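You operate a simulated robot arm through the tools that you are given. There is no shell and no other tool. Be economical: measure what you need, move in short steps, check, and stop when the job is done.

You run a simulated robot arm. Do the job below in one go: nothing can be reset, and whatever is moved stays where it is left.

JOB
Take the carton labelled "Orange Juice" from the island top and leave it on the white plate. Then put the banded tumbler from the island top on the blue saucer.

Only the result counts: the job must be done as asked and must still hold three seconds after the hand-in. Knocking over, shifting, dropping, spilling or breaking anything else fails it.

ROBOT AND FRAMES
A 7-joint arm with a two-finger parallel gripper, fixed in place. Base frame: the origin is at the foot of the arm, x ahead of it, y to its left, z up; the work surface is at about z = 0. Readings come in m, degrees, newtons and seconds.
With the tool pointing down near the work surface it reaches from about 0.22 to 0.58 m from the base axis. Its first joint turns from -66.0 to 66.0 degrees. Payload 2.5 kg.
The tool frame sits at the grasp point between the pads (the TCP): z along the fingers, y along the line on which they close. The tips reach 0.023 m beyond it. The gripper opens to 0.094 m. The fingers are 0.038 m wide and 0.01 m thick; the gripper's body (0.054 by 0.096 m) begins 0.039 m behind the TCP.
Orientation is that of the tool frame in the base frame, as a unit quaternion [x, y, z, w]. With the fingers straight down and closing along the base's y, the tool's x points along the base's -x, its y along +y and its z along -z.

CONTROLS
- The arm moves only by the tool jog_arm. Its arguments are lists of equal length, an entry for each row: "translation": the shift along the tool's x, y, z in m, a list of three; "rotation": the turn, a rotation vector about the tool's x, y, z in degrees, a list of three; "claw": the gripper command, from -1 (shut) to 1 (fully open), values between in proportion. In form: {"translation": [[x, y, z], ...], "rotation": [[wx, wy, wz], ...], "claw": [claw, ...]}. A call has 1 to 10 rows; each row shifts and turns the commanded pose from where the row before left it, along the tool's axes as they then stand. Rows are played at 5 a second. More than 0.05 m and 8.6 degrees between two rows, or a gripper value outside its range, and nothing of the call is played. Where a pose cannot be reached the arm comes as near as it can. A force on the tool above 40 N (or 10 N above the force at the start of the call, whichever is more), or a blocked arm, ends the call early, and 0.2 s more pass. The fingers move at their own pace (about 0.108 m/s each) and stop on an object; they squeeze with about 23 N. The grip force told is the motor's: it shows also when the fingers shut on nothing. Time passes only in rows, and 0.2 s behind the last, so rows that do not move let the fingers close. It gives the time, the measured TCP pose, the force on the tool (base axes), the opening and the grip force at its end, in the units of the frame above (readings bear some noise).
- Cameras (640 x 400 px; columns grow to the right, rows downward): "scene" is fixed at [0.1123, -0.4022, 0.5428]; the picture's right is [0.87, -0.49, 0.00], its down [-0.28, -0.51, -0.81] and it looks along [0.40, 0.71, -0.58] (base axes); focal length 293 px, centre (320, 200). "wrist" rides on the gripper at [-0.039, 0, -0.044] in the tool frame; the picture's right is [0.00, -1.00, 0.00], its down [0.97, 0.00, -0.24] and it looks along [0.24, 0.00, 0.97] (tool axes); focal length 218 px, centre (320, 200).
- snapshot(camera): a new picture of that camera. No time passes.
- measure_at(camera, pixels): there is no depth. For up to 12 entries [column, row, z] of the newest picture of that camera ("zoom" is the newest enlarged one), the place [x, y] in the base frame at which the ray of that pixel passes the height z, good to about 0.002 m. No time passes.
- close_up(camera, box): a new picture of the part [left, top, right, bottom] of that camera's present view, enlarged. No time passes.
- hand_in(): hands the job in; it is judged then, once.

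Keep the steps short. Do not move on a guess: measure, check each grasp and each placing, and mend mistakes. In all there are 80 turns and 34 pictures (those below and enlarged ones count). Leave the gripper open and the arm clear of the work at the hand-in unless told otherwise, and finish with a single line.

The tools are called after "Call:" by a JSON object that holds its "op" and its "data". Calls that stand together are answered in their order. jog_arm: Moves the arm, as the interface text tells. Its arguments: {"type":"object","properties":{"translation":{"type":"array","items":{"type":"array","items":{"type":"number"}}},"rotation":{"type":"array","items":{"type":"array","items":{"type":"number"}}},"claw":{"type":"array","items":{"type":"number"}}},"required":["translation","rotation","claw"]} The other tools are called the same way: snapshot (camera) takes a picture; measure_at (camera, pixels) gives the place at which the rays of pixels pass given heights; close_up (camera, box) takes an enlarged picture of a part of a camera's view; hand_in () hands the job in.

At the start:

```text
t: 0.0
tool_pos: [0.2827, 0.1877, 0.3699]
tcp_rot: [0.0, 1.0, -0.001, 0.0]
ft_force: [0.7, 0.2, -0.2]
grip_width: 0.0941
grip_force: 0.1
```

scene: 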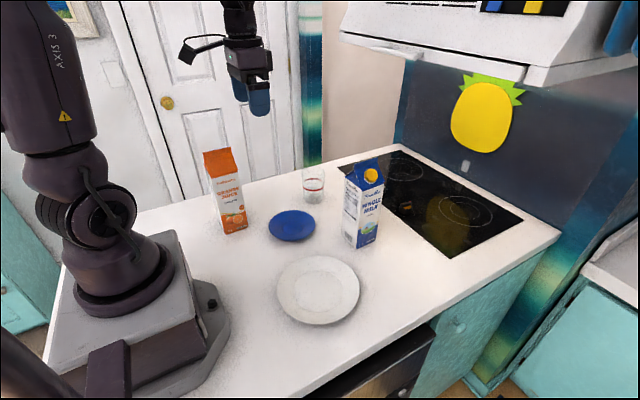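
wrist: 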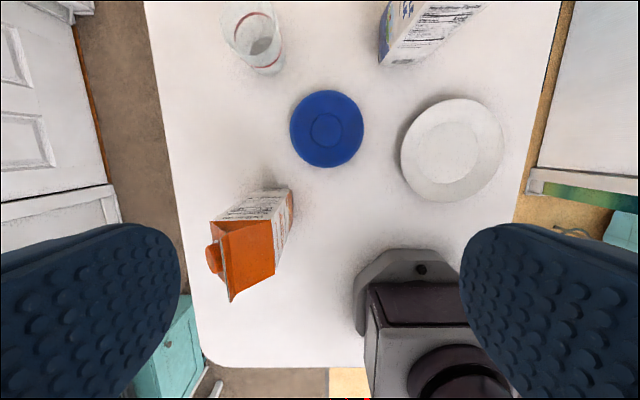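

I see the orange carton at about (225,190), the tumbler at (313,187), the blue saucer at (292,225) and the white plate at (318,290). I'll enlarge the scene to measure them.

Call:
{"op": "close_up", "data": {"camera": "scene", "box": [180, 130, 400, 268]}}

Call:
{"op": "measure_at", "data": {"camera": "wrist", "pixels": [[327, 130, 0.01], [452, 150, 0.01], [290, 130, 0.01], [364, 130, 0.01], [400, 150, 0.01], [504, 150, 0.01], [264, 62, 0.0], [291, 192, 0.0], [293, 225, 0.0], [262, 190, 0.0]]}}

Call:
{"op": "measure_at", "data": {"camera": "scene", "pixels": [[223, 234, 0.0], [248, 229, 0.0], [313, 200, 0.0], [292, 226, 0.01], [318, 290, 0.01], [345, 236, 0.0], [356, 248, 0.0], [377, 239, 0.0]]}}

```text
2.90 times, centred on (290, 199) of scene
```

zoom: 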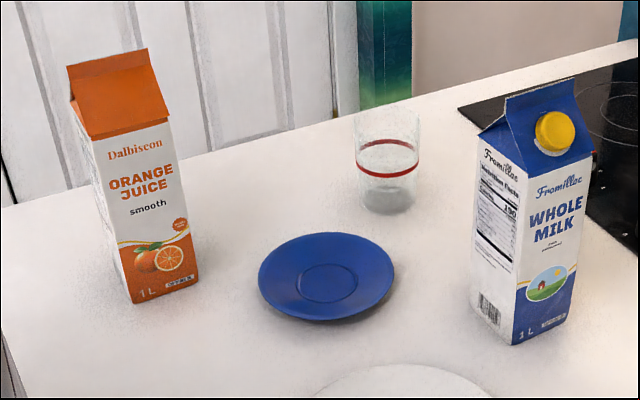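

```text
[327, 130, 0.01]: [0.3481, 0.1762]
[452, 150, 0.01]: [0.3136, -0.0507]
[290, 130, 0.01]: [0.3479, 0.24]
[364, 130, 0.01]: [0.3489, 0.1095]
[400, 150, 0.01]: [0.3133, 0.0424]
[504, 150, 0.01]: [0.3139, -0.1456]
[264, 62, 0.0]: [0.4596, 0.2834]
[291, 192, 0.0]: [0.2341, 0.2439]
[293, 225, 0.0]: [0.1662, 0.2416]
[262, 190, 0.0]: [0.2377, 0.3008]
```

```text
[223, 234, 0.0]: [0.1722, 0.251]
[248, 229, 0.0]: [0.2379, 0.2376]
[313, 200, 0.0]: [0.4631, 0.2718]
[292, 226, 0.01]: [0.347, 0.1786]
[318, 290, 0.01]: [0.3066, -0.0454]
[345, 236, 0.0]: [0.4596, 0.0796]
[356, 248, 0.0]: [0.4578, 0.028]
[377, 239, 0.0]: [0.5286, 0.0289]
```

The carton's front base edge runs from (0.172,0.251) to (0.238,0.238), so it is turned about -11°. I'll refine that in the enlarged picture: base corners, roof corners and ridge, plus the tumbler, saucer and plate.

Call:
{"op": "measure_at", "data": {"camera": "zoom", "pixels": [[132, 304, 0.0], [198, 288, 0.0], [92, 139, 0.183], [170, 122, 0.183], [68, 66, 0.239], [145, 48, 0.239], [362, 206, 0.0], [415, 206, 0.0], [388, 214, 0.0], [258, 280, 0.012], [395, 270, 0.012], [326, 281, 0.005]]}}

Call:
{"op": "close_up", "data": {"camera": "wrist", "box": [190, 150, 350, 310]}}

```text
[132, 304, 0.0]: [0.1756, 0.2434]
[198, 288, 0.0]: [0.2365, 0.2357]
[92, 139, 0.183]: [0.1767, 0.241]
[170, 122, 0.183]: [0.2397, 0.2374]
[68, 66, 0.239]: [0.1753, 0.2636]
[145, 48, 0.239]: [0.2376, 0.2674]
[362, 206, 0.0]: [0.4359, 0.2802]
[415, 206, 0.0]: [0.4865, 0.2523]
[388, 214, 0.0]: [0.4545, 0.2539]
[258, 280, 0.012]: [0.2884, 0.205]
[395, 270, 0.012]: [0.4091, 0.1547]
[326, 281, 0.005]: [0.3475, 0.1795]
```

```text
2.50 times, centred on (270, 230) of wrist
```

zoom: 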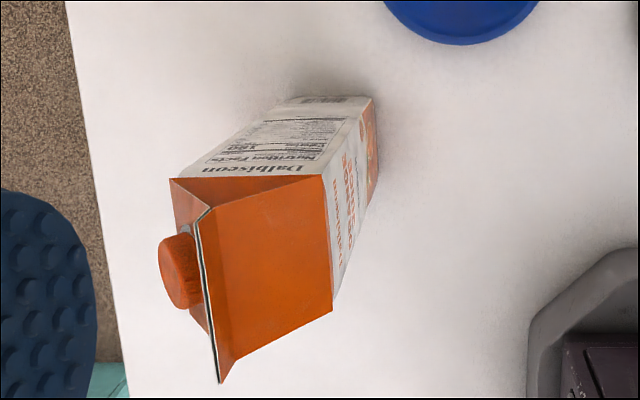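

The carton is nearly square to the axes. I'll measure its roof corners, ridge and base corners in this picture.

Call:
{"op": "measure_at", "data": {"camera": "zoom", "pixels": [[171, 179, 0.183], [322, 175, 0.183], [333, 311, 0.183], [198, 208, 0.239], [219, 382, 0.239], [375, 98, 0.0], [283, 98, 0.0], [322, 175, 0.176], [333, 311, 0.176], [160, 265, 0.22]]}}

```text
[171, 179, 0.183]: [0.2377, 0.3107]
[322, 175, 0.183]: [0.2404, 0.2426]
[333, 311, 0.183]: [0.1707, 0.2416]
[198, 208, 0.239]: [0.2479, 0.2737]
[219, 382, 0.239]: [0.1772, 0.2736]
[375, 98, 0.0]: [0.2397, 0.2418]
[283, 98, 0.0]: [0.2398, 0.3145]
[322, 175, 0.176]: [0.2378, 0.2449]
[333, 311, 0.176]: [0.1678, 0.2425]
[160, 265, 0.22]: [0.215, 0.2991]
```

The wrist view puts the carton at x 0.171 to 0.240 and y 0.241 to 0.311, square to the axes, with its roof starting at z≈0.183 and its ridge at about 0.232. I'll grip it across x with the hand tilted over the front roof slope, so the pads reach the body sides. First step: turn the tool +90° about the base z.

Call:
{"op": "jog_arm", "data": {"translation": [[0, 0, 0], [0, 0, 0], [0, 0, 0], [0, 0, 0], [0, 0, 0], [0, 0, 0], [0, 0, 0], [0, 0, 0], [0, 0, 0], [0, 0, 0]], "rotation": [[0, 0, -8.5], [0, 0, -8.5], [0, 0, -8.5], [0, 0, -8.5], [0, 0, -8.5], [0, 0, -8.5], [0, 0, -8.5], [0, 0, -8.5], [0, 0, -8.5], [0, 0, -8.5]], "claw": [1, 1, 1, 1, 1, 1, 1, 1, 1, 1]}}

```text
t: 2.2
tool_pos: [0.2829, 0.1879, 0.3699]
tcp_rot: [-0.677, 0.736, 0.0, 0.0]
ft_force: [0.3, 1.3, 0.4]
grip_width: 0.0938
grip_force: 0.0
```

The turn worked. Next I finish the last 5° and tilt 45° about tool y.

Call:
{"op": "jog_arm", "data": {"translation": [[0, 0, 0], [0, 0, 0], [0, 0, 0], [0, 0, 0], [0, 0, 0], [0, 0, 0], [0, 0, 0], [0, 0, 0]], "rotation": [[0, 0, -5], [0, -7.5, 0], [0, -7.5, 0], [0, -7.5, 0], [0, -7.5, 0], [0, -7.5, 0], [0, -7.5, 0], [0, 0, 0]], "claw": [1, 1, 1, 1, 1, 1, 1, 1]}}

```text
t: 4.0
tool_pos: [0.2825, 0.1861, 0.3692]
tcp_rot: [-0.653, 0.653, 0.271, 0.272]
ft_force: [-0.5, 0.3, 0.3]
grip_width: 0.0941
grip_force: 0.0
```

The tilt is right: the tool now points along +y and down. I'll move to a standoff about 0.127 m back along the tool axis from the grasp.

Call:
{"op": "jog_arm", "data": {"translation": [[0.0201, 0.0194, 0.0156], [0.0201, 0.0194, 0.0156], [0.0201, 0.0194, 0.0156], [0.0201, 0.0194, 0.0156], [0, 0, 0]], "rotation": [[0, 0, 0], [0, 0, 0], [0, 0, 0], [0, 0, 0], [0, 0, 0]], "claw": [1, 1, 1, 1, 1]}}

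Call:
{"op": "snapshot", "data": {"camera": "wrist"}}

Call:
{"op": "close_up", "data": {"camera": "scene", "box": [100, 60, 340, 260]}}

```text
t: 5.2
tool_pos: [0.2047, 0.1722, 0.2693]
tcp_rot: [-0.653, 0.653, 0.271, 0.271]
ft_force: [-0.2, 0.1, 0.4]
grip_width: 0.0939
grip_force: 0.1
```

```text
29 pictures are left
```

wrist: 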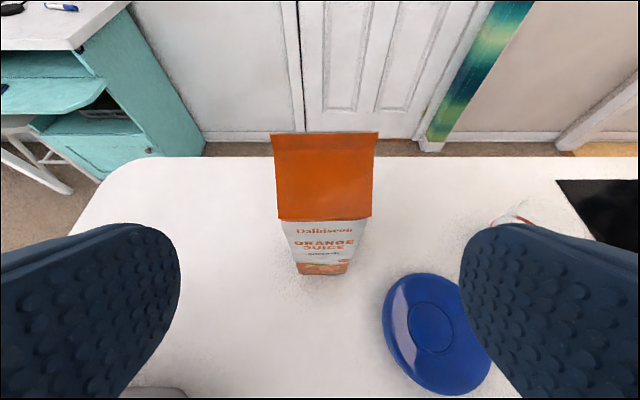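

```text
2.00 times, centred on (220, 160) of scene
```

zoom: 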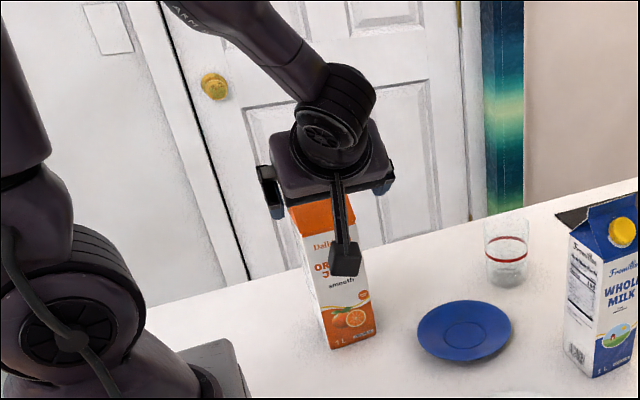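

In the wrist view the carton sits about 5 px right of the finger midline, which is roughly 3 mm toward +x, and it's turned about 1.5°. The hand's side bracket is clear of the carton. I'll correct those two and advance 0.10 m along the tool axis.

Call:
{"op": "jog_arm", "data": {"translation": [[0, -0.003, 0], [0, 0, 0.025], [0, 0, 0.025], [0, 0, 0.025], [0, 0, 0.025], [0, 0, 0]], "rotation": [[-1.06, 0, -1.06], [0, 0, 0], [0, 0, 0], [0, 0, 0], [0, 0, 0], [0, 0, 0]], "claw": [1, 1, 1, 1, 1, 1]}}

Call:
{"op": "snapshot", "data": {"camera": "wrist"}}

```text
t: 6.6
tool_pos: [0.2064, 0.2458, 0.1975]
tcp_rot: [0.662, -0.644, -0.275, -0.266]
ft_force: [0.6, -0.1, -0.5]
grip_width: 0.094
grip_force: 0.1
```

```text
27 pictures are left
```

wrist: 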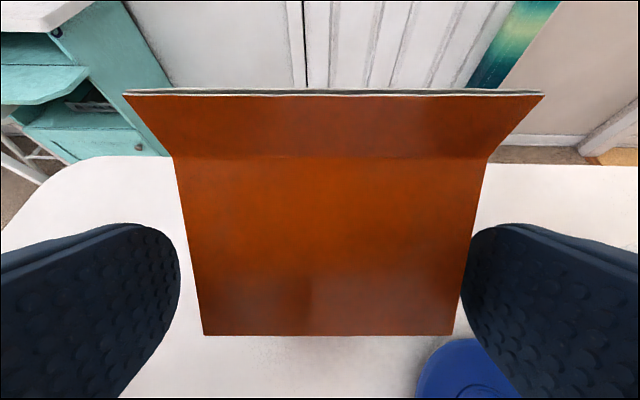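

The carton sits level between the fingers but still about 8 px right, so I'll shift 2 mm. The ridge has room, so I'll advance 24 mm more and then look.

Call:
{"op": "jog_arm", "data": {"translation": [[0, -0.002, 0], [0, 0, 0.012], [0, 0, 0.012], [0, 0, 0]], "rotation": [[0, 0, 0], [0, 0, 0], [0, 0, 0], [0, 0, 0]], "claw": [1, 1, 1, 1]}}

Call:
{"op": "snapshot", "data": {"camera": "wrist"}}

```text
t: 7.6
tool_pos: [0.2076, 0.2632, 0.1824]
tcp_rot: [0.662, -0.645, -0.274, -0.268]
ft_force: [0.0, -0.3, 0.2]
grip_width: 0.0942
grip_force: 0.1
```

```text
26 pictures are left
```

wrist: 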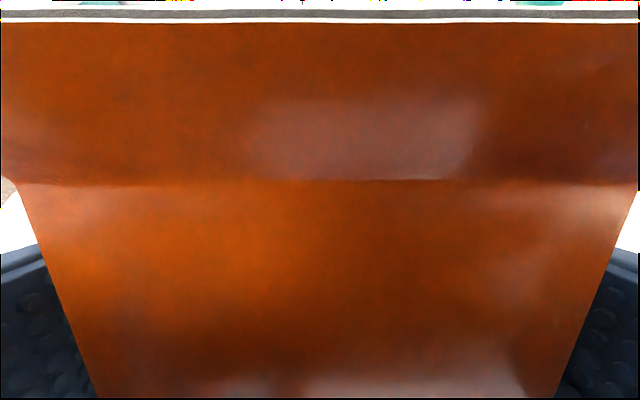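

The carton is centred between the pads with no contact force. I'll close the gripper.

Call:
{"op": "jog_arm", "data": {"translation": [[0, 0, 0], [0, 0, 0], [0, 0, 0], [0, 0, 0]], "rotation": [[0, 0, 0], [0, 0, 0], [0, 0, 0], [0, 0, 0]], "claw": [0.6, 0, -1, -1]}}

```text
t: 8.6
tool_pos: [0.207, 0.2623, 0.1821]
tcp_rot: [0.661, -0.645, -0.274, -0.267]
ft_force: [3.1, 1.6, -0.4]
grip_width: 0.07
grip_force: 22.7
```

It's gripped at 0.070 m with 22.7 N. Next, a slow 3 cm lift straight up, with a check.

Call:
{"op": "jog_arm", "data": {"translation": [[-0.0035, 0, -0.0035], [-0.0035, 0, -0.0035], [-0.007, 0, -0.007], [-0.007, 0, -0.007], [0, 0, 0]], "rotation": [[0, 0, 0], [0, 0, 0], [0, 0, 0], [0, 0, 0], [0, 0, 0]], "claw": [-1, -1, -1, -1, -1]}}

Call:
{"op": "snapshot", "data": {"camera": "scene"}}

```text
t: 9.8
tool_pos: [0.207, 0.2624, 0.2117]
tcp_rot: [0.662, -0.644, -0.275, -0.267]
ft_force: [1.0, -0.6, -11.7]
grip_width: 0.07
grip_force: 22.8
```

```text
25 pictures are left
```

scene: 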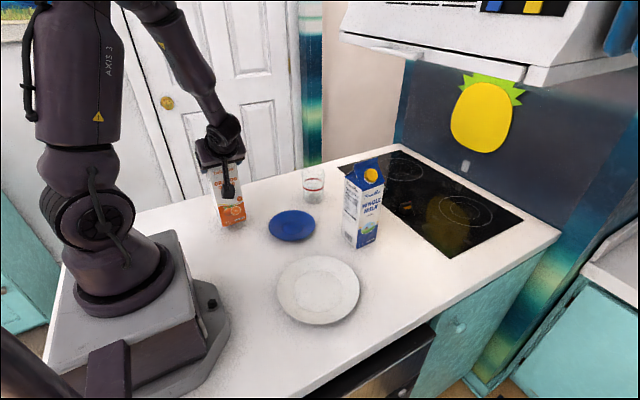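

The carton is up; the force reading of about 11.7 N matches its weight. I'll measure the plate rim again for its centre.

Call:
{"op": "measure_at", "data": {"camera": "scene", "pixels": [[276, 287, 0.015], [360, 292, 0.015], [312, 256, 0.015], [322, 325, 0.015], [285, 308, 0.015], [350, 268, 0.015], [286, 267, 0.015], [352, 313, 0.015]]}}

```text
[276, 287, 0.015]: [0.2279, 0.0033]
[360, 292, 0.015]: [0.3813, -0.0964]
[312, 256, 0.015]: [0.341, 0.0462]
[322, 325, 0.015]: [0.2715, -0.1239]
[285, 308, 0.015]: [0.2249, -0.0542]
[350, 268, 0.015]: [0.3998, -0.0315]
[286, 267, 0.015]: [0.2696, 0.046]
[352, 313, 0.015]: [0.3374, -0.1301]
```

The plate's centre is about (0.309, -0.046) with a radius of about 0.09. The carton's centre lies 13.6 mm in +y from the TCP. I'll lift another 5 cm and then start a slow sideways move.

Call:
{"op": "jog_arm", "data": {"translation": [[-0.0118, 0, -0.0118], [-0.0118, 0, -0.0118], [-0.0118, 0, -0.0118], [0.007, -0.0028, -0.007], [0.014, -0.0056, -0.014], [0.02, -0.0082, -0.02], [0.02, -0.0082, -0.02], [0.02, -0.0082, -0.02], [0.02, -0.0082, -0.02], [0.014, -0.0056, -0.014]], "rotation": [[0, 0, 0], [0, 0, 0], [0, 0, 0], [0, 0, 0], [0, 0, 0], [0, 0, 0], [0, 0, 0], [0, 0, 0], [0, 0, 0], [0, 0, 0]], "claw": [-1, -1, -1, -1, -1, -1, -1, -1, -1, -1]}}

```text
t: 12.0
tool_pos: [0.2571, 0.1005, 0.2593]
tcp_rot: [0.661, -0.645, -0.274, -0.268]
ft_force: [1.1, -0.4, -9.9]
grip_width: 0.0703
grip_force: 22.8
```

The carton is still held. I'll make the remaining sideways move of (0.052, -0.160).

Call:
{"op": "jog_arm", "data": {"translation": [[0.01, -0.0041, -0.01], [0.02, -0.0083, -0.02], [0.02, -0.0083, -0.02], [0.02, -0.0083, -0.02], [0.02, -0.0083, -0.02], [0.0142, -0.006, -0.0142], [0.01, -0.0042, -0.01], [0, 0, 0]], "rotation": [[0, 0, 0], [0, 0, 0], [0, 0, 0], [0, 0, 0], [0, 0, 0], [0, 0, 0], [0, 0, 0], [0, 0, 0]], "claw": [-1, -1, -1, -1, -1, -1, -1, -1]}}

Call:
{"op": "close_up", "data": {"camera": "scene", "box": [200, 150, 440, 350]}}

```text
t: 13.8
tool_pos: [0.3106, -0.0615, 0.2608]
tcp_rot: [0.662, -0.644, -0.274, -0.266]
ft_force: [0.1, 0.4, -10.8]
grip_width: 0.0699
grip_force: 23.2
```

```text
2.00 times, centred on (320, 250) of scene
```

zoom: 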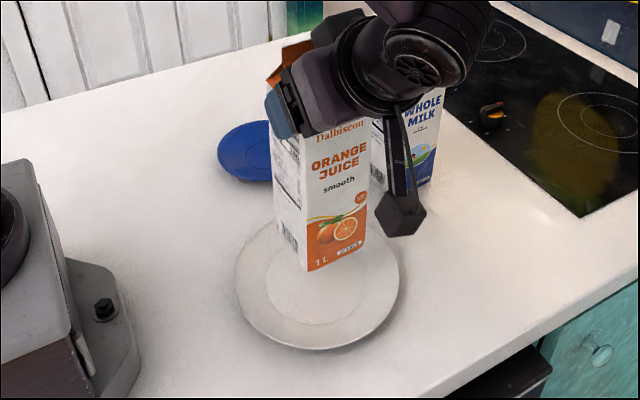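

The carton hangs over the plate. I'll compare its base corners with the plate's rim and inner ring.

Call:
{"op": "measure_at", "data": {"camera": "zoom", "pixels": [[307, 271, 0.0787], [368, 244, 0.0787], [235, 275, 0.015], [399, 285, 0.015], [320, 350, 0.015], [266, 285, 0.006], [366, 285, 0.006], [315, 325, 0.006], [257, 320, 0.015], [388, 315, 0.015], [243, 250, 0.015]]}}

```text
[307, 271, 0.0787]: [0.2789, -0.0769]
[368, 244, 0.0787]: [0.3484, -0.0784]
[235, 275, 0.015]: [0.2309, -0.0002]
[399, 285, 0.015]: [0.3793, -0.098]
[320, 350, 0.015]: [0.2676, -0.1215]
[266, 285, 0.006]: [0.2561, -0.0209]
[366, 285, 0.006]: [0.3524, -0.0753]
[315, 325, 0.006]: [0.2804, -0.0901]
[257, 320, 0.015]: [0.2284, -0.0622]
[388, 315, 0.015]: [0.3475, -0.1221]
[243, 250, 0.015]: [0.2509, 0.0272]
```

The carton's centre is about (0.314, -0.043) and the plate's about (0.309, -0.042), with a flat inner radius of about 0.056. I'll shift 4.5 mm in -x and lower 6 cm.

Call:
{"op": "jog_arm", "data": {"translation": [[-0.0007, 0.0045, 0.0007], [0.0106, 0, 0.0106], [0.0106, 0, 0.0106], [0.0106, 0, 0.0106], [0.0071, 0, 0.0071], [0.0035, 0, 0.0035], [0, 0, 0]], "rotation": [[0, 0, 0], [0, 0, 0], [0, 0, 0], [0, 0, 0], [0, 0, 0], [0, 0, 0], [0, 0, 0]], "claw": [-1, -1, -1, -1, -1, -1, -1]}}

Call:
{"op": "close_up", "data": {"camera": "scene", "box": [240, 200, 400, 350]}}

```text
t: 15.4
tool_pos: [0.3059, -0.0603, 0.2004]
tcp_rot: [0.662, -0.644, -0.275, -0.268]
ft_force: [0.5, -0.4, -11.2]
grip_width: 0.0699
grip_force: 23.0
```

```text
2.67 times, centred on (320, 275) of scene
```

zoom: 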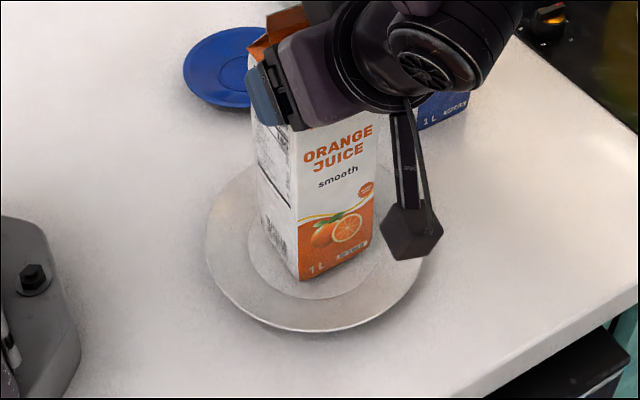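

It's well centred and about 1 cm above the plate. I'll lower in small steps and watch the force.

Call:
{"op": "jog_arm", "data": {"translation": [[0.0014, 0, 0.0014], [0.0014, 0, 0.0014], [0.0014, 0, 0.0014], [0.0014, 0, 0.0014], [0, 0, 0]], "rotation": [[0, 0, 0], [0, 0, 0], [0, 0, 0], [0, 0, 0], [0, 0, 0]], "claw": [-1, -1, -1, -1, -1]}}

```text
t: 16.6
tool_pos: [0.3051, -0.0594, 0.1935]
tcp_rot: [0.662, -0.644, -0.275, -0.267]
ft_force: [0.5, -0.6, -11.0]
grip_width: 0.07
grip_force: 23.8
```

The force is unchanged, so it isn't touching yet. I'll keep lowering in 1.5 mm steps.

Call:
{"op": "jog_arm", "data": {"translation": [[0.0011, 0, 0.0011], [0.0011, 0, 0.0011], [0.0011, 0, 0.0011], [0, 0, 0]], "rotation": [[0, 0, 0], [0, 0, 0], [0, 0, 0], [0, 0, 0]], "claw": [-1, -1, -1, -1]}}

```text
t: 17.6
tool_pos: [0.3054, -0.0596, 0.1882]
tcp_rot: [0.662, -0.644, -0.275, -0.267]
ft_force: [-13.0, -1.6, 16.8]
grip_width: 0.0695
grip_force: 23.3
```

It's in contact, with the force now pushing up at 16.8 N. I'll back off 1.5 mm to relax it before releasing.

Call:
{"op": "jog_arm", "data": {"translation": [[-0.0006, 0, -0.0006], [-0.0004, 0, -0.0004], [0, 0, 0]], "rotation": [[0, 0, 0], [0, 0, 0], [0, 0, 0]], "claw": [-1, -1, -1]}}

Call:
{"op": "close_up", "data": {"camera": "scene", "box": [240, 200, 400, 350]}}

```text
t: 18.4
tool_pos: [0.3054, -0.0593, 0.1877]
tcp_rot: [0.662, -0.645, -0.273, -0.266]
ft_force: [0.6, 1.0, -6.0]
grip_width: 0.0701
grip_force: 23.4
```

```text
2.67 times, centred on (320, 275) of scene
```

zoom: 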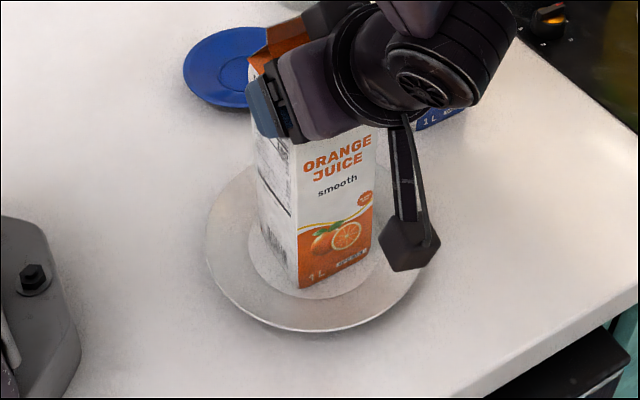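

The carton stands upright within the plate's flat ring and the plate carries half its weight. I'll open gradually.

Call:
{"op": "jog_arm", "data": {"translation": [[0, 0, 0], [0, 0, 0], [0, 0, 0], [0, 0, 0], [0, 0, 0]], "rotation": [[0, 0, 0], [0, 0, 0], [0, 0, 0], [0, 0, 0], [0, 0, 0]], "claw": [0.5, 0.55, 0.7, 1, 1]}}

Call:
{"op": "snapshot", "data": {"camera": "wrist"}}

```text
t: 19.6
tool_pos: [0.3059, -0.0597, 0.1894]
tcp_rot: [0.662, -0.644, -0.274, -0.267]
ft_force: [-0.6, -0.2, 0.0]
grip_width: 0.0936
grip_force: 0.1
```

```text
21 pictures are left
```

wrist: 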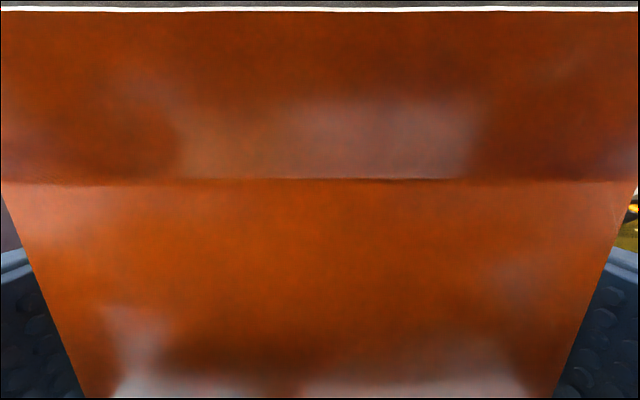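

Released and still centred. I'll back straight out along the tool axis.

Call:
{"op": "jog_arm", "data": {"translation": [[0, 0, -0.01], [0, 0, -0.02], [0, 0, -0.03], [0, 0, -0.03], [0, 0, -0.04], [0, 0, -0.04], [0, 0, 0]], "rotation": [[0, 0, 0], [0, 0, 0], [0, 0, 0], [0, 0, 0], [0, 0, 0], [0, 0, 0], [0, 0, 0]], "claw": [1, 1, 1, 1, 1, 1, 1]}}

Call:
{"op": "snapshot", "data": {"camera": "scene"}}

```text
t: 21.2
tool_pos: [0.3047, -0.1782, 0.3117]
tcp_rot: [0.66, -0.646, -0.275, -0.268]
ft_force: [-0.1, 0.1, 0.0]
grip_width: 0.0939
grip_force: 0.0
```

```text
20 pictures are left
```

scene: 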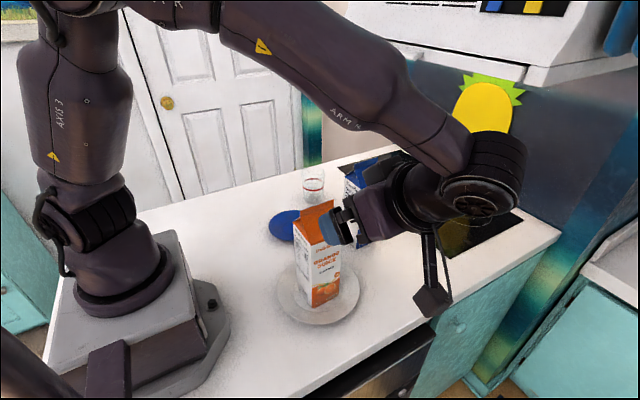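

The orange juice stands upright on the plate. Next is the tumbler. I'll raise straight up about 0.1 m and start bringing the tool back to vertical.

Call:
{"op": "jog_arm", "data": {"translation": [[-0.024, 0, -0.024], [-0.024, 0, -0.024], [-0.024, 0, -0.024], [0, 0, 0], [0, 0, 0], [0, 0, 0], [0, 0, 0], [0, 0, 0], [0, 0, 0]], "rotation": [[0, 0, 0], [0, 0, 0], [0, 0, 0], [0, 7.5, 0], [0, 7.5, 0], [0, 7.5, 0], [0, 7.5, 0], [0, 7.5, 0], [0, 7.5, 0]], "claw": [1, 1, 1, 1, 1, 1, 1, 1, 1]}}

Call:
{"op": "jog_arm", "data": {"translation": [[0, 0, 0], [0, 0, 0], [0, 0, 0], [0, 0, 0], [0, 0, 0], [0, 0, 0], [0, 0, 0], [0, 0, 0], [0, 0, 0], [0, 0, 0]], "rotation": [[0, 0, 8.5], [0, 0, 8.5], [0, 0, 8.5], [0, 0, 8.5], [0, 0, 8.5], [0, 0, 8.5], [0, 0, 8.5], [0, 0, 8.5], [0, 0, 8.5], [0, 0, 8.5]], "claw": [1, 1, 1, 1, 1, 1, 1, 1, 1, 1]}}

```text
t: 23.2
tool_pos: [0.3058, -0.1791, 0.4124]
tcp_rot: [0.716, -0.698, 0.0, 0.001]
ft_force: [0.9, 0.4, 0.1]
grip_width: 0.0939
grip_force: 0.1
```

```text
t: 25.4
tool_pos: [0.3078, -0.1791, 0.4119]
tcp_rot: [-0.054, 0.999, 0.001, 0.001]
ft_force: [0.7, -0.5, 0.5]
grip_width: 0.094
grip_force: 0.1
```

The tool is vertical with 6° of yaw left to undo. I'll do that and travel high to above the saucer and tumbler area.

Call:
{"op": "jog_arm", "data": {"translation": [[0, 0, 0], [-0.0103, 0.0421, 0.0055], [-0.0103, 0.0421, 0.0055], [-0.0103, 0.0421, 0.0055], [-0.0103, 0.0421, 0.0055], [-0.0103, 0.0421, 0.0055], [-0.0103, 0.0421, 0.0055], [-0.0103, 0.0421, 0.0055], [-0.0103, 0.0421, 0.0055], [-0.0103, 0.0421, 0.0055]], "rotation": [[0, 0, 6.2], [0, 0, 0], [0, 0, 0], [0, 0, 0], [0, 0, 0], [0, 0, 0], [0, 0, 0], [0, 0, 0], [0, 0, 0], [0, 0, 0]], "claw": [1, 1, 1, 1, 1, 1, 1, 1, 1, 1]}}

Call:
{"op": "snapshot", "data": {"camera": "wrist"}}

Call:
{"op": "close_up", "data": {"camera": "scene", "box": [240, 140, 400, 240]}}

```text
t: 27.6
tool_pos: [0.4022, 0.198, 0.359]
tcp_rot: [-0.002, 1.0, 0.001, 0.001]
ft_force: [-0.6, 0.0, -0.9]
grip_width: 0.0939
grip_force: 0.1
```

```text
19 pictures are left
```

wrist: 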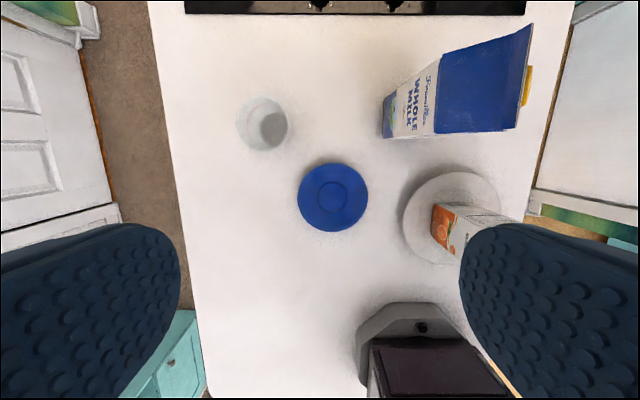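

```text
4.00 times, centred on (320, 190) of scene
```

zoom: 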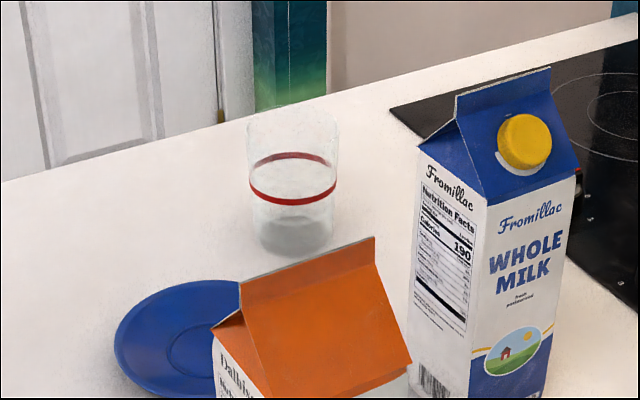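

The tumbler shows at about (262,124) in the wrist view. I'll enlarge that to measure its rim and base.

Call:
{"op": "close_up", "data": {"camera": "wrist", "box": [216, 80, 312, 164]}}

Call:
{"op": "measure_at", "data": {"camera": "wrist", "pixels": [[297, 197, 0.012], [368, 197, 0.012], [332, 163, 0.012], [332, 232, 0.012], [382, 137, 0.0], [436, 133, 0.18]]}}

```text
4.76 times, centred on (264, 122) of wrist
```

zoom: 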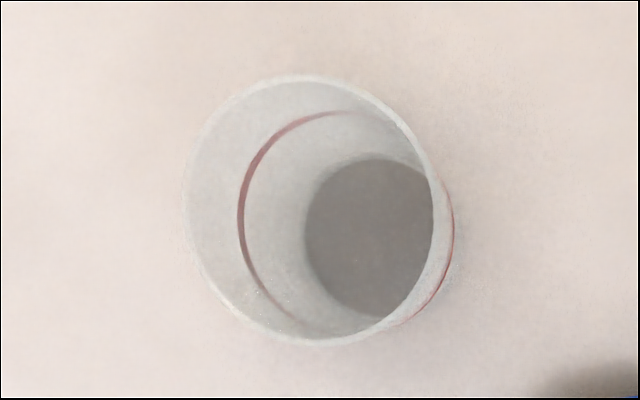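

```text
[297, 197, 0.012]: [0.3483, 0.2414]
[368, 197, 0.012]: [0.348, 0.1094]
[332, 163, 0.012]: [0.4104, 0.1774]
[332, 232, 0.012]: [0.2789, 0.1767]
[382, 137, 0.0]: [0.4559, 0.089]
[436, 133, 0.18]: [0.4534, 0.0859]
```

Call:
{"op": "measure_at", "data": {"camera": "zoom", "pixels": [[187, 211, 0.11], [440, 211, 0.11], [313, 75, 0.11], [313, 347, 0.11], [313, 211, 0.11], [313, 211, 0.1], [378, 239, 0.005], [305, 239, 0.005], [375, 318, 0.005], [375, 160, 0.005]]}}

```text
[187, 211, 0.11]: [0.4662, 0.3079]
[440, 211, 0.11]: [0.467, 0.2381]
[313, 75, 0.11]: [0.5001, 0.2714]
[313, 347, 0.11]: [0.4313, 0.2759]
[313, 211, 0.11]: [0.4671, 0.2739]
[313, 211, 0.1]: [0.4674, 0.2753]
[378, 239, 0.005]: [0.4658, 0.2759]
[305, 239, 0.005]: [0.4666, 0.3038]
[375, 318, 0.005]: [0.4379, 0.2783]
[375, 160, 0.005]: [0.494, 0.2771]
```

The tumbler's centre is (0.467, 0.2745), with a rim of about 0.070 m at z≈0.11 tapering to a base of about 0.057. The saucer's centre is (0.346, 0.176). I'll move to above the tumbler at z 0.20.

Call:
{"op": "jog_arm", "data": {"translation": [[-0.013, 0.0153, 0.0318], [-0.013, 0.0153, 0.0318], [-0.013, 0.0153, 0.0318], [-0.013, 0.0153, 0.0318], [-0.013, 0.0153, 0.0318], [0, 0, 0]], "rotation": [[0, 0, 0], [0, 0, 0], [0, 0, 0], [0, 0, 0], [0, 0, 0], [0, 0, 0]], "claw": [1, 1, 1, 1, 1, 1]}}

Call:
{"op": "snapshot", "data": {"camera": "wrist"}}

```text
t: 29.0
tool_pos: [0.4643, 0.2755, 0.203]
tcp_rot: [-0.002, 1.0, 0.0, 0.0]
ft_force: [-0.7, -0.3, 0.1]
grip_width: 0.0939
grip_force: 0.0
```

```text
16 pictures are left
```

wrist: 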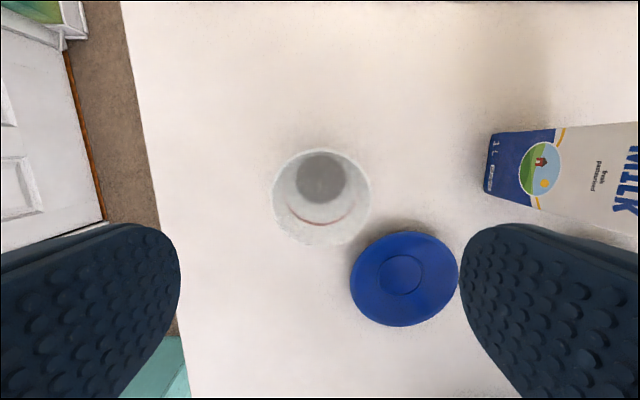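

Call:
{"op": "measure_at", "data": {"camera": "wrist", "pixels": [[273, 197, 0.1], [370, 197, 0.1], [321, 149, 0.1], [321, 246, 0.1], [273, 197, 0.09], [370, 197, 0.09], [321, 149, 0.09], [321, 246, 0.09], [322, 179, 0.005]]}}

```text
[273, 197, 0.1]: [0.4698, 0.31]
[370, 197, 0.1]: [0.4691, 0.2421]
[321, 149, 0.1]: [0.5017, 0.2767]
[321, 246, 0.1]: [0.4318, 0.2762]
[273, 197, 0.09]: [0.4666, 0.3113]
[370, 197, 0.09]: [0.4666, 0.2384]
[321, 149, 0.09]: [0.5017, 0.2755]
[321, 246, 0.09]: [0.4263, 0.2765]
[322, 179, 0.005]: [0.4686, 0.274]
```

The two views agree on a rim at z≈0.092, a diameter of about 0.074 and a centre at (0.466, 0.275). I'm aligned to within a millimetre or two, so I'll lower 0.10 m and check.

Call:
{"op": "jog_arm", "data": {"translation": [[-0.001, 0, 0.02], [0, 0, 0.025], [0, 0, 0.025], [0, 0, 0.02], [0, 0, 0.01], [0, 0, 0]], "rotation": [[0, 0, 0], [0, 0, 0], [0, 0, 0], [0, 0, 0], [0, 0, 0], [0, 0, 0]], "claw": [1, 1, 1, 1, 1, 1]}}

Call:
{"op": "snapshot", "data": {"camera": "wrist"}}

```text
t: 30.4
tool_pos: [0.4662, 0.2774, 0.104]
tcp_rot: [-0.003, 1.0, 0.0, 0.001]
ft_force: [0.0, -0.2, -0.3]
grip_width: 0.0939
grip_force: 0.1
```

```text
15 pictures are left
```

wrist: 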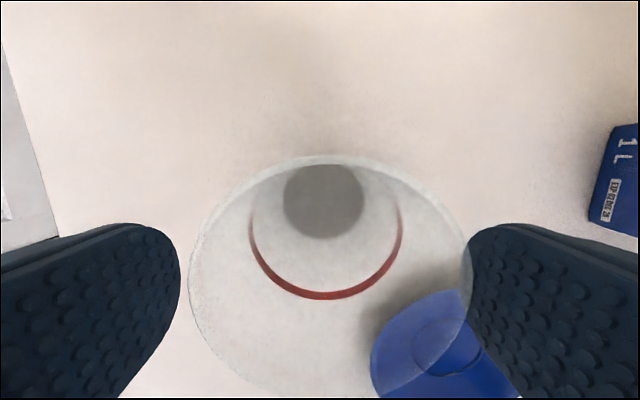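

The rim spans columns 188 to 470, so the tumbler is 2.3 mm toward -y of the finger centre. I'll shift by that and lower 31 mm, slowly.

Call:
{"op": "jog_arm", "data": {"translation": [[0, -0.0023, 0], [0, 0, 0.01], [0, 0, 0.01], [0, 0, 0.011], [0, 0, 0]], "rotation": [[0, 0, 0], [0, 0, 0], [0, 0, 0], [0, 0, 0], [0, 0, 0]], "claw": [1, 1, 1, 1, 1]}}

Call:
{"op": "snapshot", "data": {"camera": "wrist"}}

```text
t: 31.6
tool_pos: [0.4652, 0.2754, 0.0726]
tcp_rot: [-0.002, 1.0, -0.001, 0.001]
ft_force: [-0.8, 0.2, 0.3]
grip_width: 0.094
grip_force: 0.1
```

```text
14 pictures are left
```

wrist: 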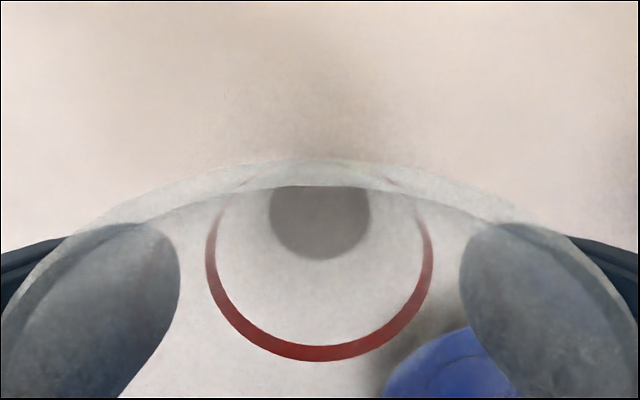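

Both fingers are outside the glass and centred. I'll close in stages.

Call:
{"op": "jog_arm", "data": {"translation": [[0, 0, 0], [0, 0, 0], [0, 0, 0], [0, 0, 0], [0, 0, 0]], "rotation": [[0, 0, 0], [0, 0, 0], [0, 0, 0], [0, 0, 0], [0, 0, 0]], "claw": [0.7, 0.6, 0.5, 0.4, 0.3]}}

```text
t: 32.8
tool_pos: [0.465, 0.2741, 0.0714]
tcp_rot: [-0.002, 1.0, 0.0, -0.001]
ft_force: [0.1, 0.4, 0.7]
grip_width: 0.0695
grip_force: 23.2
```

It's gripped at 0.0695 m. I'll lift 3 cm slowly and check.

Call:
{"op": "jog_arm", "data": {"translation": [[0, 0, -0.004], [0, 0, -0.006], [0, 0, -0.01], [0, 0, -0.01], [0, 0, 0]], "rotation": [[0, 0, 0], [0, 0, 0], [0, 0, 0], [0, 0, 0], [0, 0, 0]], "claw": [-0.5, -1, -1, -1, -1]}}

Call:
{"op": "close_up", "data": {"camera": "scene", "box": [220, 110, 420, 250]}}

```text
t: 34.0
tool_pos: [0.4655, 0.2738, 0.1009]
tcp_rot: [-0.002, 1.0, 0.0, 0.001]
ft_force: [-0.7, -0.1, -2.3]
grip_width: 0.0699
grip_force: 23.6
```

```text
2.86 times, centred on (320, 180) of scene
```

zoom: 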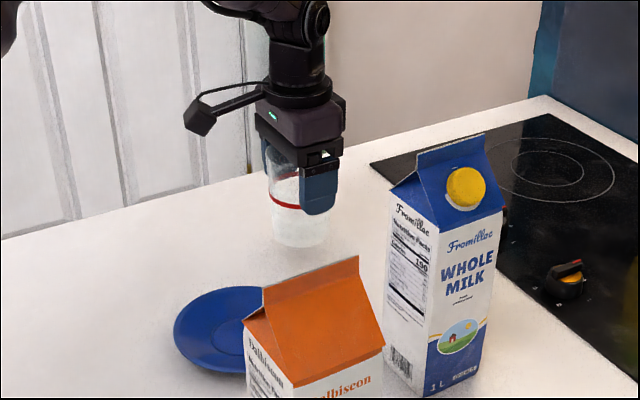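

The tumbler hangs straight in the grip. I'll rise another 4 cm and then move across to the saucer's centre.

Call:
{"op": "jog_arm", "data": {"translation": [[0, 0, -0.015], [0, 0, -0.025], [0.008, -0.0065, 0], [0.0175, -0.0143, 0], [0.0195, -0.016, 0], [0.0195, -0.016, 0], [0.0195, -0.016, 0], [0.0195, -0.016, 0], [0.016, -0.0132, 0], [0, 0, 0]], "rotation": [[0, 0, 0], [0, 0, 0], [0, 0, 0], [0, 0, 0], [0, 0, 0], [0, 0, 0], [0, 0, 0], [0, 0, 0], [0, 0, 0], [0, 0, 0]], "claw": [-1, -1, -1, -1, -1, -1, -1, -1, -1, -1]}}

Call:
{"op": "snapshot", "data": {"camera": "wrist"}}

Call:
{"op": "close_up", "data": {"camera": "scene", "box": [210, 130, 390, 260]}}

```text
t: 36.2
tool_pos: [0.3461, 0.1773, 0.1424]
tcp_rot: [-0.003, 1.0, 0.001, 0.0]
ft_force: [-0.3, 0.2, -2.2]
grip_width: 0.0697
grip_force: 22.9
```

```text
12 pictures are left
```

wrist: 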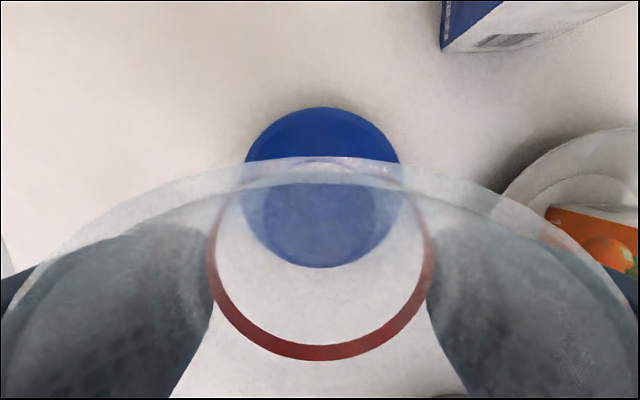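

```text
3.08 times, centred on (300, 195) of scene
```

zoom: 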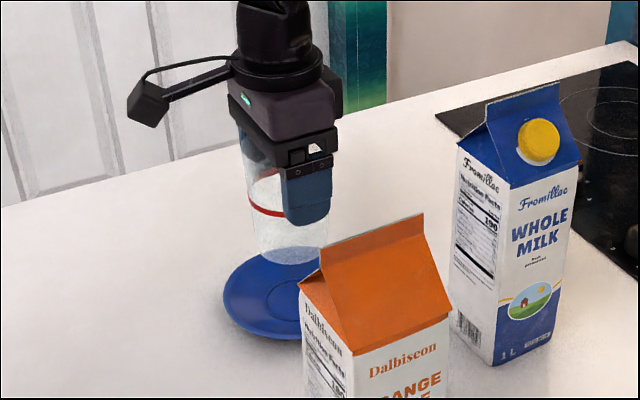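

Call:
{"op": "measure_at", "data": {"camera": "wrist", "pixels": [[244, 185, 0.012], [400, 185, 0.012], [322, 107, 0.012], [322, 268, 0.012]]}}

```text
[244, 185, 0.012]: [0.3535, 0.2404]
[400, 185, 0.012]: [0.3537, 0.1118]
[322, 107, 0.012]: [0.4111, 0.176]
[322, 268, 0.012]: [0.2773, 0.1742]
```

The saucer's centre is (0.344, 0.176), so I'm within 2 mm. I'll correct that and lower 5.5 cm, leaving the tumbler's base at about z 0.016.

Call:
{"op": "jog_arm", "data": {"translation": [[0.0015, -0.0012, 0.005], [0, 0, 0.015], [0, 0, 0.015], [0, 0, 0.012], [0, 0, 0.008], [0, 0, 0]], "rotation": [[0, 0, 0], [0, 0, 0], [0, 0, 0], [0, 0, 0], [0, 0, 0], [0, 0, 0]], "claw": [-1, -1, -1, -1, -1, -1]}}

Call:
{"op": "jog_arm", "data": {"translation": [[0, 0, 0.0015], [0, 0, 0.0015], [0, 0, 0.0015], [0, 0, 0]], "rotation": [[0, 0, 0], [0, 0, 0], [0, 0, 0], [0, 0, 0]], "claw": [-1, -1, -1, -1]}}

```text
t: 37.6
tool_pos: [0.3448, 0.1755, 0.0879]
tcp_rot: [-0.002, 1.0, 0.0, 0.0]
ft_force: [1.3, 0.8, -2.4]
grip_width: 0.0697
grip_force: 22.5
```

```text
t: 38.6
tool_pos: [0.3447, 0.1744, 0.0824]
tcp_rot: [-0.003, 1.0, 0.0, 0.0]
ft_force: [0.1, -0.1, -1.6]
grip_width: 0.0695
grip_force: 23.6
```

It isn't touching yet. I'll continue in 1.2 mm steps.

Call:
{"op": "jog_arm", "data": {"translation": [[0, 0, 0.0012], [0, 0, 0.0012], [0, 0, 0]], "rotation": [[0, 0, 0], [0, 0, 0], [0, 0, 0]], "claw": [-1, -1, -1]}}

Call:
{"op": "close_up", "data": {"camera": "scene", "box": [240, 170, 340, 250]}}

```text
t: 39.4
tool_pos: [0.3452, 0.1747, 0.0803]
tcp_rot: [-0.002, 1.0, 0.0, 0.0]
ft_force: [-0.5, -0.5, -1.7]
grip_width: 0.0698
grip_force: 22.7
```

```text
5.00 times, centred on (290, 210) of scene
```

zoom: 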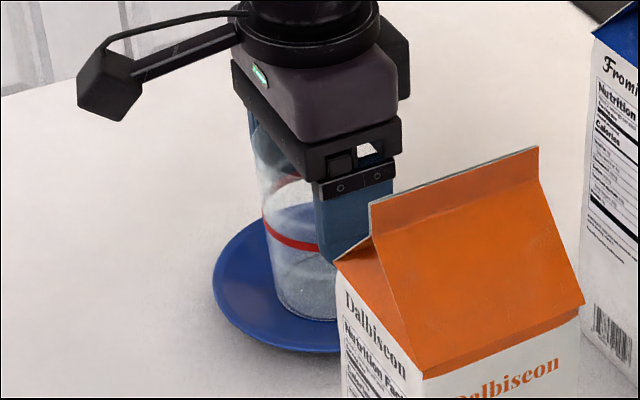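

It's close to the surface, but the tool still carries the full weight. I'll go on in 1 mm steps.

Call:
{"op": "jog_arm", "data": {"translation": [[0, 0, 0.001], [0, 0, 0.001], [0, 0, 0]], "rotation": [[0, 0, 0], [0, 0, 0], [0, 0, 0]], "claw": [-1, -1, -1]}}

```text
t: 40.2
tool_pos: [0.3444, 0.1751, 0.0789]
tcp_rot: [-0.002, 1.0, 0.0, 0.0]
ft_force: [-2.2, 0.3, 9.6]
grip_width: 0.0695
grip_force: 23.0
```

Contact: 9.6 N pushing up. I'll ease back 0.7 mm and open gradually.

Call:
{"op": "jog_arm", "data": {"translation": [[0, 0, -0.0007], [0, 0, 0], [0, 0, 0], [0, 0, 0], [0, 0, 0], [0, 0, 0], [0, 0, 0]], "rotation": [[0, 0, 0], [0, 0, 0], [0, 0, 0], [0, 0, 0], [0, 0, 0], [0, 0, 0], [0, 0, 0]], "claw": [-1, -1, 0.48, 0.53, 0.65, 0.85, 1]}}

Call:
{"op": "snapshot", "data": {"camera": "wrist"}}

```text
t: 41.8
tool_pos: [0.3443, 0.1749, 0.079]
tcp_rot: [-0.002, 1.0, 0.0, -0.001]
ft_force: [2.0, 0.6, -0.5]
grip_width: 0.0939
grip_force: 0.1
```

```text
9 pictures are left
```

wrist: 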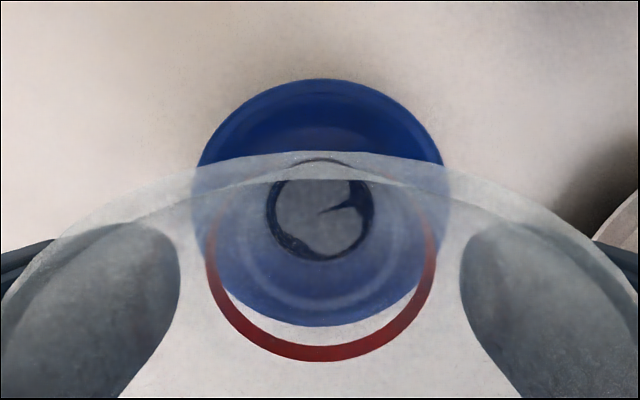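

The tumbler is free, centred on the saucer, with a gap to each finger. I'll withdraw straight up.

Call:
{"op": "jog_arm", "data": {"translation": [[0, 0, -0.01], [0, 0, -0.02], [0, 0, -0.03], [0, 0, -0.04], [0, 0, -0.04], [0, 0, -0.04], [0, 0, -0.04], [0, 0, 0]], "rotation": [[0, 0, 0], [0, 0, 0], [0, 0, 0], [0, 0, 0], [0, 0, 0], [0, 0, 0], [0, 0, 0], [0, 0, 0]], "claw": [1, 1, 1, 1, 1, 1, 1, 1]}}

Call:
{"op": "snapshot", "data": {"camera": "scene"}}

Call:
{"op": "snapshot", "data": {"camera": "wrist"}}

```text
t: 43.6
tool_pos: [0.3436, 0.1744, 0.2998]
tcp_rot: [-0.003, 1.0, 0.0, 0.0]
ft_force: [0.4, -0.1, 0.3]
grip_width: 0.0943
grip_force: 0.1
```

```text
8 pictures are left
```

scene: 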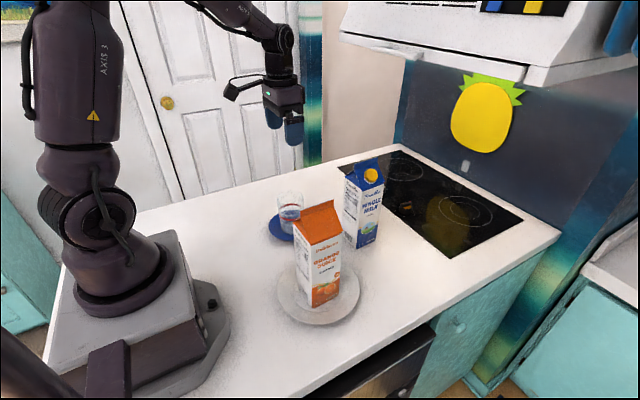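

```text
7 pictures are left
```

wrist: 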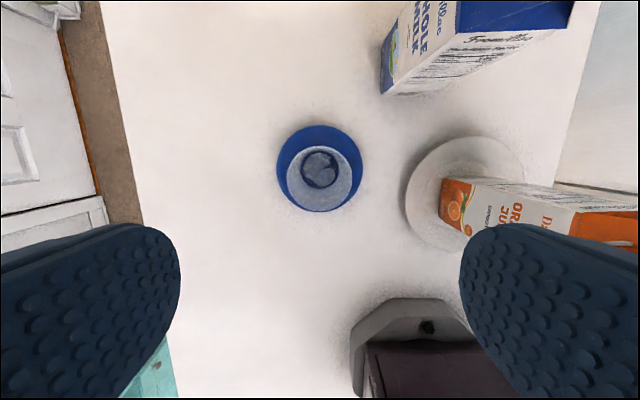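

Both objects stand upright where they belong: the carton on the white plate, the tumbler centred on the blue saucer. The milk hasn't moved, the gripper is open and the arm is clear, so I'm handing in.

Call:
{"op": "hand_in", "data": {}}

```text
The job is handed in.
```

The orange juice carton is on the white plate and the banded tumbler is on the blue saucer, both upright at the last check, and the job is handed in.
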